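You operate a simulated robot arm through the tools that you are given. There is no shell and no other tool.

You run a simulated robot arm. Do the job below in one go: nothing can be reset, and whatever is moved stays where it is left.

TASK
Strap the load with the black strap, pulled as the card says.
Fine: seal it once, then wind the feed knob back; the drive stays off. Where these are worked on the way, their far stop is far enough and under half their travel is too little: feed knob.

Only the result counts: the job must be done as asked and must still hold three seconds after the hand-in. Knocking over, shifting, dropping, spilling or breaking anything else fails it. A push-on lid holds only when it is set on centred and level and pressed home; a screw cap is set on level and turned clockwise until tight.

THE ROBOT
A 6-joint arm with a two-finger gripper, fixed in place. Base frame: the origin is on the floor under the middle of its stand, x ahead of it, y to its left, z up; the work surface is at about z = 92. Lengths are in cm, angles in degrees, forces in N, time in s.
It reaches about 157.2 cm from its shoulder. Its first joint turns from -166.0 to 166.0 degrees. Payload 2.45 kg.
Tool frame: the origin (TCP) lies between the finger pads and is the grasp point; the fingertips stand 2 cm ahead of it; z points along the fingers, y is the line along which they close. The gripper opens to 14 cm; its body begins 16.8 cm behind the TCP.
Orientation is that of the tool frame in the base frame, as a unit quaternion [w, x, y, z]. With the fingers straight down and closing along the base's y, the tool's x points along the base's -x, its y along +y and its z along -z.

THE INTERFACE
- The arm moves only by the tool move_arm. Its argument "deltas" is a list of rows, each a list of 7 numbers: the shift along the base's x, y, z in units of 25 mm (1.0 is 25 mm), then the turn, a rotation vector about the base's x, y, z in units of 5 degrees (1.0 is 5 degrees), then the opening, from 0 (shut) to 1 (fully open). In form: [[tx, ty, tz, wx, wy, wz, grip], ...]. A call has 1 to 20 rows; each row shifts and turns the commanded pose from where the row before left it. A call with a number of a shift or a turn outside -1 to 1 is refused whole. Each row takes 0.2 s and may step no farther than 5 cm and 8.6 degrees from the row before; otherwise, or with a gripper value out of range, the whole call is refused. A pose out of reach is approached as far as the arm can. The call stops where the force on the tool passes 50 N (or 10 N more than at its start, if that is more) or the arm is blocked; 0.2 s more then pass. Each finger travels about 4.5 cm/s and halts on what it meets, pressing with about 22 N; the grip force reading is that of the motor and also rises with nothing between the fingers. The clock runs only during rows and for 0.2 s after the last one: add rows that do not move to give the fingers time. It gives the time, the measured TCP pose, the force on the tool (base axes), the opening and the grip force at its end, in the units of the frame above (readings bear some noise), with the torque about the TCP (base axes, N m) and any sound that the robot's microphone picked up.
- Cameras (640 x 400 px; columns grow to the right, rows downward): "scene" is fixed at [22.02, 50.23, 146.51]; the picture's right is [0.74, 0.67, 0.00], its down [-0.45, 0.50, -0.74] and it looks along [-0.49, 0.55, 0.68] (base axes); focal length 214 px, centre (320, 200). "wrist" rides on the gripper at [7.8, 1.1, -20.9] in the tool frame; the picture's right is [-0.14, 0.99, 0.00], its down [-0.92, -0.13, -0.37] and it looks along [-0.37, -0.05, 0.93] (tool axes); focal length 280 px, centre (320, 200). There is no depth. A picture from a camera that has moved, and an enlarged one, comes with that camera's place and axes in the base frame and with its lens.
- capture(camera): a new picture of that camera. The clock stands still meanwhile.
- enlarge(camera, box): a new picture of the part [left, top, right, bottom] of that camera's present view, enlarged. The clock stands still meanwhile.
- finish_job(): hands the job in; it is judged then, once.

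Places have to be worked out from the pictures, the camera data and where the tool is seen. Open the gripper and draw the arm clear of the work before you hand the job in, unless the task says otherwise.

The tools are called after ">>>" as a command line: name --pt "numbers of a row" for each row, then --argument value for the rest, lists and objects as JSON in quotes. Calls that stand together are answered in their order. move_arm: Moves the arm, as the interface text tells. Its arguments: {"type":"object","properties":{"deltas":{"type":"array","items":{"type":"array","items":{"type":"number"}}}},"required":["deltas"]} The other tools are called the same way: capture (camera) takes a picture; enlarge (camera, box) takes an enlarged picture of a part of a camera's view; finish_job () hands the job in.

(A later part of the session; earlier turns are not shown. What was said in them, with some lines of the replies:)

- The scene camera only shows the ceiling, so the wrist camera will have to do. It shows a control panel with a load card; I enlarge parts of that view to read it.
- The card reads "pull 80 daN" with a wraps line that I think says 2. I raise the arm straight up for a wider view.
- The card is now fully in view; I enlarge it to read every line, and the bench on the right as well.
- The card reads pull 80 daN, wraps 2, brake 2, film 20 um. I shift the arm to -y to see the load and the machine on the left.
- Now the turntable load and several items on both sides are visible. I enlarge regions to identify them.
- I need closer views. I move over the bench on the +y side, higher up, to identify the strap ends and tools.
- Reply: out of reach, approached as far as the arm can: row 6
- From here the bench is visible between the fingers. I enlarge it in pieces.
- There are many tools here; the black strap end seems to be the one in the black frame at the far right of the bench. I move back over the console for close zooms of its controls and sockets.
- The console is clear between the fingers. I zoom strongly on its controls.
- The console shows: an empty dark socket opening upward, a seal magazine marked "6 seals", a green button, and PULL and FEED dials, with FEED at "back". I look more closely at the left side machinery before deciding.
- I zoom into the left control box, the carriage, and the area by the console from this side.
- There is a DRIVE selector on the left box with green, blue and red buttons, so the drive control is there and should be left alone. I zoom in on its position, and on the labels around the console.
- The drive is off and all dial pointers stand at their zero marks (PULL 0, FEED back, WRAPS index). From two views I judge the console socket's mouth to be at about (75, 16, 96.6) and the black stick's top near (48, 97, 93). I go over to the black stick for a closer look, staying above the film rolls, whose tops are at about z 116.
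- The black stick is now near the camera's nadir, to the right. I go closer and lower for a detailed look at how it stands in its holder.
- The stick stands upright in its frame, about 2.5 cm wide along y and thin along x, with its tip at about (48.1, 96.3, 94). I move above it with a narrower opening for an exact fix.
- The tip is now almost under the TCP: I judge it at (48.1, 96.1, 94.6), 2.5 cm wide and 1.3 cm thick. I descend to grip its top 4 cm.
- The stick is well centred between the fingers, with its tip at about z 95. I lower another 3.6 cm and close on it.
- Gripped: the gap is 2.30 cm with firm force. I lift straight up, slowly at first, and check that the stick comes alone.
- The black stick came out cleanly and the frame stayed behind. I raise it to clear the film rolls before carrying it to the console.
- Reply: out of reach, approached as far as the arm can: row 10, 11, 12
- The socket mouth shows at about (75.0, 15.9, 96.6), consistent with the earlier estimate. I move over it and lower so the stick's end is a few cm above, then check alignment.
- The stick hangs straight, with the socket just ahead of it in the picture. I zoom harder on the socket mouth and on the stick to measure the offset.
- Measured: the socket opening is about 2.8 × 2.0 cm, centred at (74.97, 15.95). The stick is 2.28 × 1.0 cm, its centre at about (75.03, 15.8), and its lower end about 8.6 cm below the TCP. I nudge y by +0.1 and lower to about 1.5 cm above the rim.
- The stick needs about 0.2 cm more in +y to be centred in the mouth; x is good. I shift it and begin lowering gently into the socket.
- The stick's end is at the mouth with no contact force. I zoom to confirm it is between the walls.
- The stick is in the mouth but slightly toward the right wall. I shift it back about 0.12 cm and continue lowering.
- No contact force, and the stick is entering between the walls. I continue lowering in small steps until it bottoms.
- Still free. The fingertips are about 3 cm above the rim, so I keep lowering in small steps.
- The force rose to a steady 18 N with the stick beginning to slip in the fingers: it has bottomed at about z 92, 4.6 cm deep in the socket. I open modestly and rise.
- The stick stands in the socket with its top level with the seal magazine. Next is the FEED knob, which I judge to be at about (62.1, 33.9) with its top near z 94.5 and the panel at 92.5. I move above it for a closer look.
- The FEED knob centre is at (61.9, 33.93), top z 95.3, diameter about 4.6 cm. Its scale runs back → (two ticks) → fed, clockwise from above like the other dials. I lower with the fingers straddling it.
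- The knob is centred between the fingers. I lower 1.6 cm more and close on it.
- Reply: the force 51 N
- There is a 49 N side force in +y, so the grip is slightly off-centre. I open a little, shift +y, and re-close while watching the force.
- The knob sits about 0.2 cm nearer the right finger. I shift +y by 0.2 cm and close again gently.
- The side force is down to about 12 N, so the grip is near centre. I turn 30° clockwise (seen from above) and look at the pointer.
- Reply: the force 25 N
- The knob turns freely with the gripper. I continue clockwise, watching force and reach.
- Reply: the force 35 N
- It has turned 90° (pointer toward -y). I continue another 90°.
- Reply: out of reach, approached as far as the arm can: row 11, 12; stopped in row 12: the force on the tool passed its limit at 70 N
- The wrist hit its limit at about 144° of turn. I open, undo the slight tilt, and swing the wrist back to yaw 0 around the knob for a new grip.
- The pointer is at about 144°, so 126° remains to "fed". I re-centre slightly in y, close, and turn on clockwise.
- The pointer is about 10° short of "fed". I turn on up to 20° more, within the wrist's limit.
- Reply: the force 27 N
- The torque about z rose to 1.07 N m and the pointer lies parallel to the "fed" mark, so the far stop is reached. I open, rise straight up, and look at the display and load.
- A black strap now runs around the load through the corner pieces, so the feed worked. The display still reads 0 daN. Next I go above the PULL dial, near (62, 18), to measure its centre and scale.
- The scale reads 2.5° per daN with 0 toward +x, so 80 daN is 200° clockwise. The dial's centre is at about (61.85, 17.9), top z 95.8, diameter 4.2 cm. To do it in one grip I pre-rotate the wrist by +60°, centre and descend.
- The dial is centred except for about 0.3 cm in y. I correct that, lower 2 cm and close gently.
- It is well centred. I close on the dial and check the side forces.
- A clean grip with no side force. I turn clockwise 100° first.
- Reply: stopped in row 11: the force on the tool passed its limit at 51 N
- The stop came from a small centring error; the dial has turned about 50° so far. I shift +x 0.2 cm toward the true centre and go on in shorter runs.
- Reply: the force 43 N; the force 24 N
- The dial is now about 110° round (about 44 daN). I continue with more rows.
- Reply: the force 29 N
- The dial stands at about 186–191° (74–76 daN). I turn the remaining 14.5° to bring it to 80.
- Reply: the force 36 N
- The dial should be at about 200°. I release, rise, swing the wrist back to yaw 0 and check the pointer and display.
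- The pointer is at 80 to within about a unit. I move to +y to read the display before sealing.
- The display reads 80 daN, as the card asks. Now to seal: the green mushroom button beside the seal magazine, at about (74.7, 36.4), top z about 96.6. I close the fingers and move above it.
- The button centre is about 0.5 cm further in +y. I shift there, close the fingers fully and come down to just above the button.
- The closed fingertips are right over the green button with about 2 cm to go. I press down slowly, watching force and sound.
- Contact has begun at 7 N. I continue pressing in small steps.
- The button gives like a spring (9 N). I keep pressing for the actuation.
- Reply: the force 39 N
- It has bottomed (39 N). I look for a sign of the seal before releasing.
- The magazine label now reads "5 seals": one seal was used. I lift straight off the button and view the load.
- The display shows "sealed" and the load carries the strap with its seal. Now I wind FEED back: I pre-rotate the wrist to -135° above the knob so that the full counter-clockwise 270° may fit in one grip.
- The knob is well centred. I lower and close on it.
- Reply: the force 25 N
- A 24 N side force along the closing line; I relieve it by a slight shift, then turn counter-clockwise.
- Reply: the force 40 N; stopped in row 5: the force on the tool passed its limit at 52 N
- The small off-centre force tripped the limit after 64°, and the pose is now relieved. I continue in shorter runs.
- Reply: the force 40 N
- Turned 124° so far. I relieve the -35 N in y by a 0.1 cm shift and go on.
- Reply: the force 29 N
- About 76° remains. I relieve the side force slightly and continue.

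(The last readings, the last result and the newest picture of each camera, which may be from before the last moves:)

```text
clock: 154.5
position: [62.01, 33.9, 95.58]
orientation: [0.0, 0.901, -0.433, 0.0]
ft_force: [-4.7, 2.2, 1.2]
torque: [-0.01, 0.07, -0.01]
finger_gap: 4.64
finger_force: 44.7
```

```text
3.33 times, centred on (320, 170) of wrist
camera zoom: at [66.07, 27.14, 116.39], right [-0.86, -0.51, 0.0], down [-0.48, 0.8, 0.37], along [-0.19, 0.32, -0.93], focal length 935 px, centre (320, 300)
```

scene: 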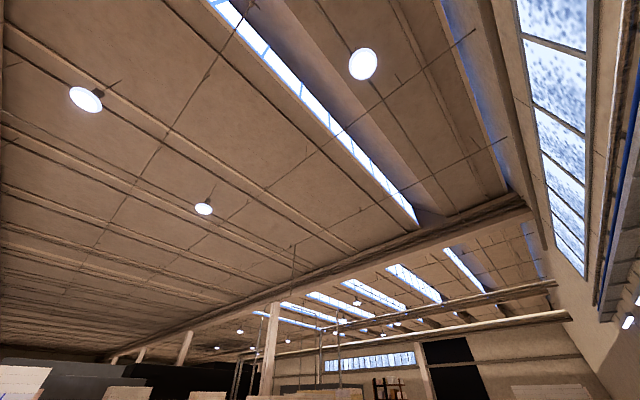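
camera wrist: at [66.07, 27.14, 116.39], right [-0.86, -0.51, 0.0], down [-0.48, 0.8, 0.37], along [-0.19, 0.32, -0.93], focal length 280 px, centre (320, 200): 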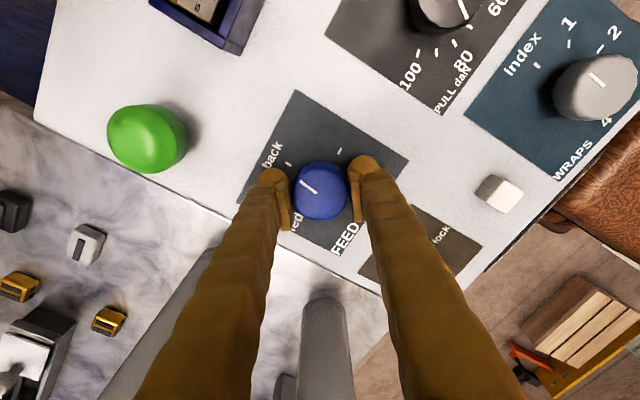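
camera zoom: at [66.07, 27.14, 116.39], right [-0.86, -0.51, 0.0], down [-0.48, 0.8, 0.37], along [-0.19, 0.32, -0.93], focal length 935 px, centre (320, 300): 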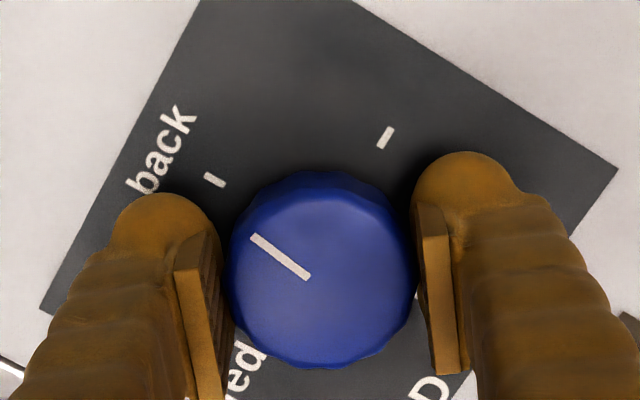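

About 8–11° short of "back". I turn on until the stop is felt.

>>> move_arm --pt "0 0 0 0 0 1 0.25" --pt "0 0 0 0 0 1 0.25"

>>> move_arm --pt "0 0 0 0 0 1 0.25" --pt "0 0 0 0 0 0.5 0.25"

>>> enlarge --camera "wrist" --box '[240, 110, 400, 230]'

```text
clock: 155.1
position: [62.14, 33.99, 95.59]
orientation: [0.0, 0.936, -0.352, 0.0]
ft_force: [0.0, 0.2, -7.8]
torque: [0.02, 0.05, -1.09]
finger_gap: 4.64
finger_force: 45.0
```

```text
clock: 155.7
position: [61.97, 33.92, 95.63]
orientation: [-0.001, 0.957, -0.291, 0.001]
ft_force: [-0.6, -0.6, 8.3]
torque: [-0.01, 0.07, -0.74]
finger_gap: 4.68
finger_force: 44.9
```

```text
3.33 times, centred on (320, 170) of wrist
camera zoom: at [67.9, 28.66, 116.42], right [-0.67, -0.75, 0.0], down [-0.69, 0.62, 0.37], along [-0.27, 0.25, -0.93], focal length 935 px, centre (320, 300)
```

zoom: 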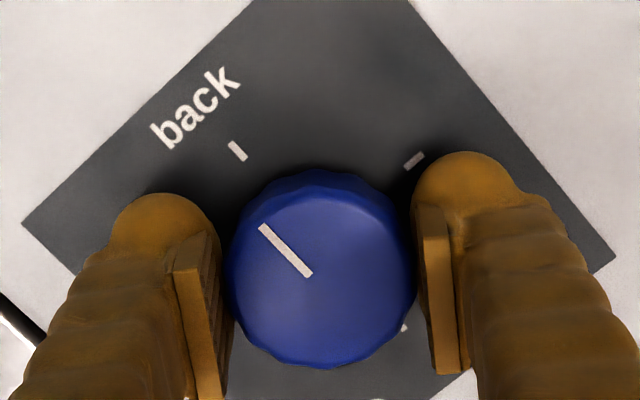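

The stop is reached (-1.09 N m, then slipping) and the pointer is aligned with "back". I open, rise straight up and inspect.

>>> move_arm --pt "0 0 0 0 0 -0.3 0.35" --pt "0 0 0 0 0 0 0.5" --pt "0 0 0 0 0 0 0.5" --pt "0 0 0 0 0 0 0.5" --pt "0 0 0.4 0 0 0 0.5" --pt "0 0 0.8 0 0 0 0.5" --pt "0 0 1 0 0 0 0.5" --pt "0 0 1 0 0 0 0.5" --pt "0 0 1 0 0 0 0.5" --pt "0 0 1 0 0 0 0.5" --pt "0 0 1 0 0 0 0.5" --pt "0 0 1 0 0 0 0.5" --pt "0 0 1 0 0 0 0.5" --pt "0 0 1 0 0 0 0.5" --pt "0 0 1 0 0 0 0.5" --pt "0 0 1 0 0 0 0.5"

>>> move_arm --pt "0 0 0.5 0 0 -1 0.5" --pt "0 0 0.5 0 0 -1 0.5" --pt "0 0 0.5 0 0 -1 0.5" --pt "0 0 0.5 0 0 -1 0.5" --pt "0 0 0.5 0 0 -1 0.5" --pt "0 0 0.5 0 0 -1 0.5" --pt "0 0 0.5 0 0 -1 0.5" --pt "0 0 0.5 0 0 -1 0.5" --pt "0 0 0 0 0 -1 0.5" --pt "0 0 0 0 0 -1 0.5" --pt "0 0 0 0 0 -1 0.5" --pt "0 0 0 0 0 -1 0.5" --pt "0 0 0 0 0 -1 0.5" --pt "0 0 0 0 0 -1 0.5" --pt "0 0 0 0 0 -1 0.5" --pt "0 0 0 0 0 -1 0.5" --pt "0 0 0 0 0 -1 0.5" --pt "0 0 0 0 0 -1 0.5" --pt "0 0 0 0 0 -1 0.5" --pt "0 0 0 0 0 -1 0.5"

>>> move_arm --pt "0 0 0 0 0 -1 0.5" --pt "0 0 0 0 0 -1 0.5" --pt "0 0 0 0 0 -1 0.5" --pt "0 0 0 0 0 -1 0.5" --pt "0 0 0 0 0 -1 0.7" --pt "0 0 0 0 0 -1 0.9" --pt "0 0 0 0 0 -1 1" --pt "0 0 0 0 0 -1 1" --pt "0 0 0 0 0 -1 1"

>>> capture --camera "wrist"

```text
clock: 159.1
position: [61.94, 33.94, 123.68]
orientation: [0.0, 0.953, -0.303, -0.001]
ft_force: [-0.3, 0.1, -0.1]
torque: [-0.06, -0.05, -0.03]
finger_gap: 6.98
finger_force: 0.1
```

```text
clock: 163.3
position: [62.01, 33.94, 133.57]
orientation: [0.002, -0.38, 0.925, -0.001]
ft_force: [0.5, 0.5, 0.8]
torque: [-0.02, 0.0, 0.05]
finger_gap: 7.03
finger_force: 0.0
```

```text
clock: 165.3
position: [62.02, 33.9, 133.57]
orientation: [0.0, 0.003, 1.0, 0.0]
ft_force: [0.5, -0.6, -0.6]
torque: [-0.03, 0.01, 0.0]
finger_gap: 14.01
finger_force: 0.2
```

```text
taken
camera wrist: at [54.1, 35.07, 154.35], right [0.14, 0.99, 0.0], down [0.92, -0.13, 0.37], along [0.37, -0.05, -0.93], focal length 280 px, centre (320, 200)
```

wrist: 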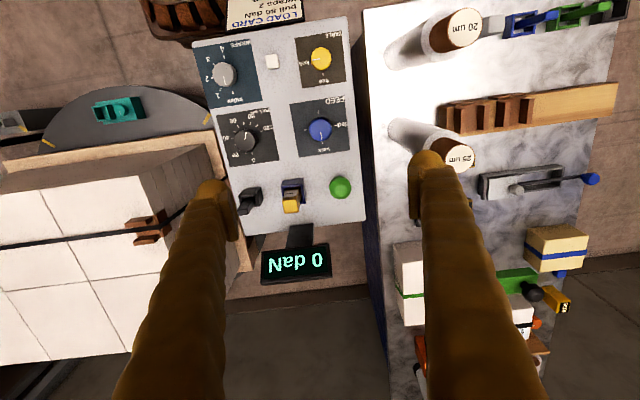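

The display is back to 0 daN and the strap stays on the load. I zoom to check the final state: dials, seals label, strap and stick.

>>> enlarge --camera "wrist" --box '[190, 30, 370, 240]'

>>> enlarge --camera "wrist" --box '[0, 140, 240, 360]'

>>> enlarge --camera "wrist" --box '[225, 170, 345, 240]'

```text
1.90 times, centred on (280, 135) of wrist
camera zoom: at [54.1, 35.07, 154.35], right [0.14, 0.99, 0.0], down [0.92, -0.13, 0.37], along [0.37, -0.05, -0.93], focal length 534 px, centre (396, 324)
```

zoom: 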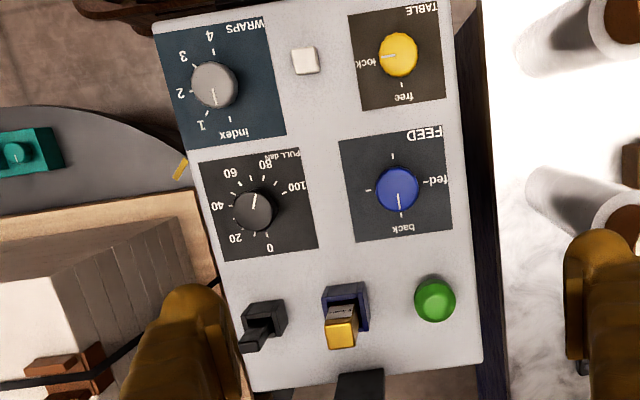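

```text
1.82 times, centred on (120, 250) of wrist
camera zoom: at [54.1, 35.07, 154.35], right [0.14, 0.99, 0.0], down [0.92, -0.13, 0.37], along [0.37, -0.05, -0.93], focal length 510 px, centre (684, 109)
```

zoom: 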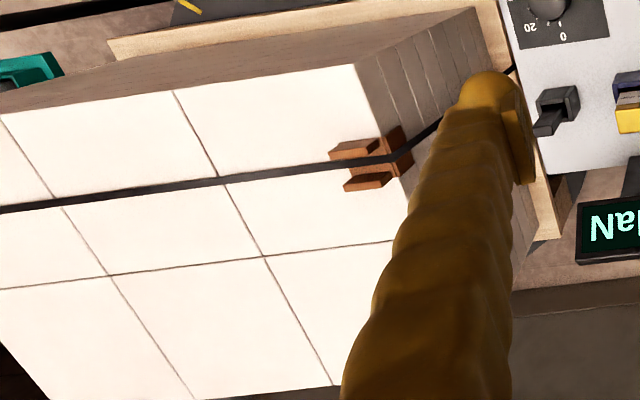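

```text
5.33 times, centred on (285, 205) of wrist
camera zoom: at [54.1, 35.07, 154.35], right [0.14, 0.99, 0.0], down [0.92, -0.13, 0.37], along [0.37, -0.05, -0.93], focal length 1495 px, centre (507, 173)
```

zoom: 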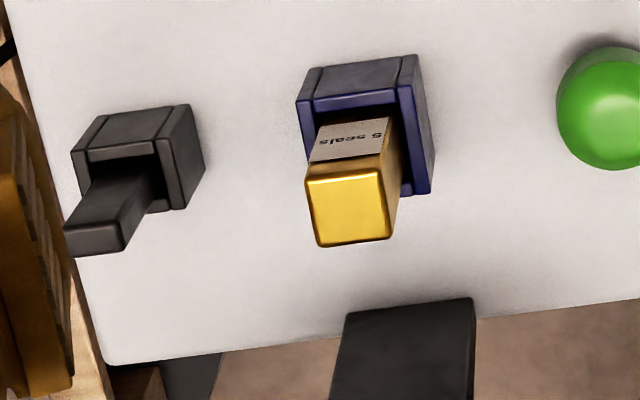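

Final state: 5 seals left, FEED at back, PULL at 80, strap sealed on the load, stick standing in its socket, and the drive untouched. I raise the arm clear and take one last look.

>>> move_arm --pt "-0.5 -1 1 0 0 0 1" --pt "-0.5 -1 1 0 0 0 1" --pt "-0.5 -1 1 0 0 0 1" --pt "-0.5 -1 1 0 0 0 1" --pt "-0.5 -1 1 0 0 0 1" --pt "-0.5 -1 1 0 0 0 1" --pt "0 -1 0.5 0 0 0 1" --pt "0 -1 0 0 0 0 1" --pt "0 -1 0 0 0 0 1" --pt "0 -1 0 0 0 0 1" --pt "0 -1 0 0 0 0 1" --pt "0 -1 0 0 0 0 1" --pt "0 -1 0 0 0 0 1" --pt "0 -1 0 0 0 0 1" --pt "0 -1 0 0 0 0 1" --pt "0 -1 0 0 0 0 1" --pt "0 -1 0 0 0 0 1" --pt "0 -1 0 0 0 0 1" --pt "0 -1 0 0 0 0 1" --pt "0 -1 0 0 0 0 1"

>>> capture --camera "wrist"

```text
clock: 169.5
position: [54.63, -16.21, 149.82]
orientation: [0.002, 0.003, 1.0, -0.001]
ft_force: [-0.6, -0.1, -0.3]
torque: [0.01, 0.0, 0.0]
finger_gap: 13.99
finger_force: 0.1
```

```text
taken
camera wrist: at [46.77, -15.04, 170.65], right [0.14, 0.99, 0.0], down [0.92, -0.13, 0.37], along [0.37, -0.05, -0.93], focal length 280 px, centre (320, 200)
```

wrist: 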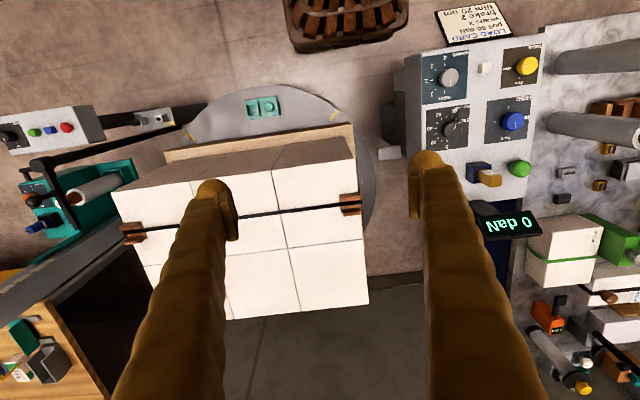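

The black strap runs over both corner pieces on the load, everything else is in place, and the arm is clear with the gripper open. I hand the job in.

>>> finish_job

```text
The job is handed in.
```

I strapped the load with the black strap, pulled to 80 daN as the card says, and handed the job in. I have not seen a verdict.

- **Strap:** I put the black strap stick in the console socket and turned the feed knob to its far stop at "fed". The strap ran around the load and over both corner pieces.
- **Pull:** I set the dial to 80, and the display read 80 daN before sealing.
- **Seal:** I pressed the green button once. The display showed "sealed", and the seal magazine went from 6 to 5.
- **Feed knob:** I wound it back to its stop at "back". The display then returned to 0 daN and the strap stayed on the load.
- **Drive:** I never touched it. It was off when I checked at the start.

The pull dial is still at 80. I saw nothing else moved in the last pictures, and the arm is clear with the gripper open.
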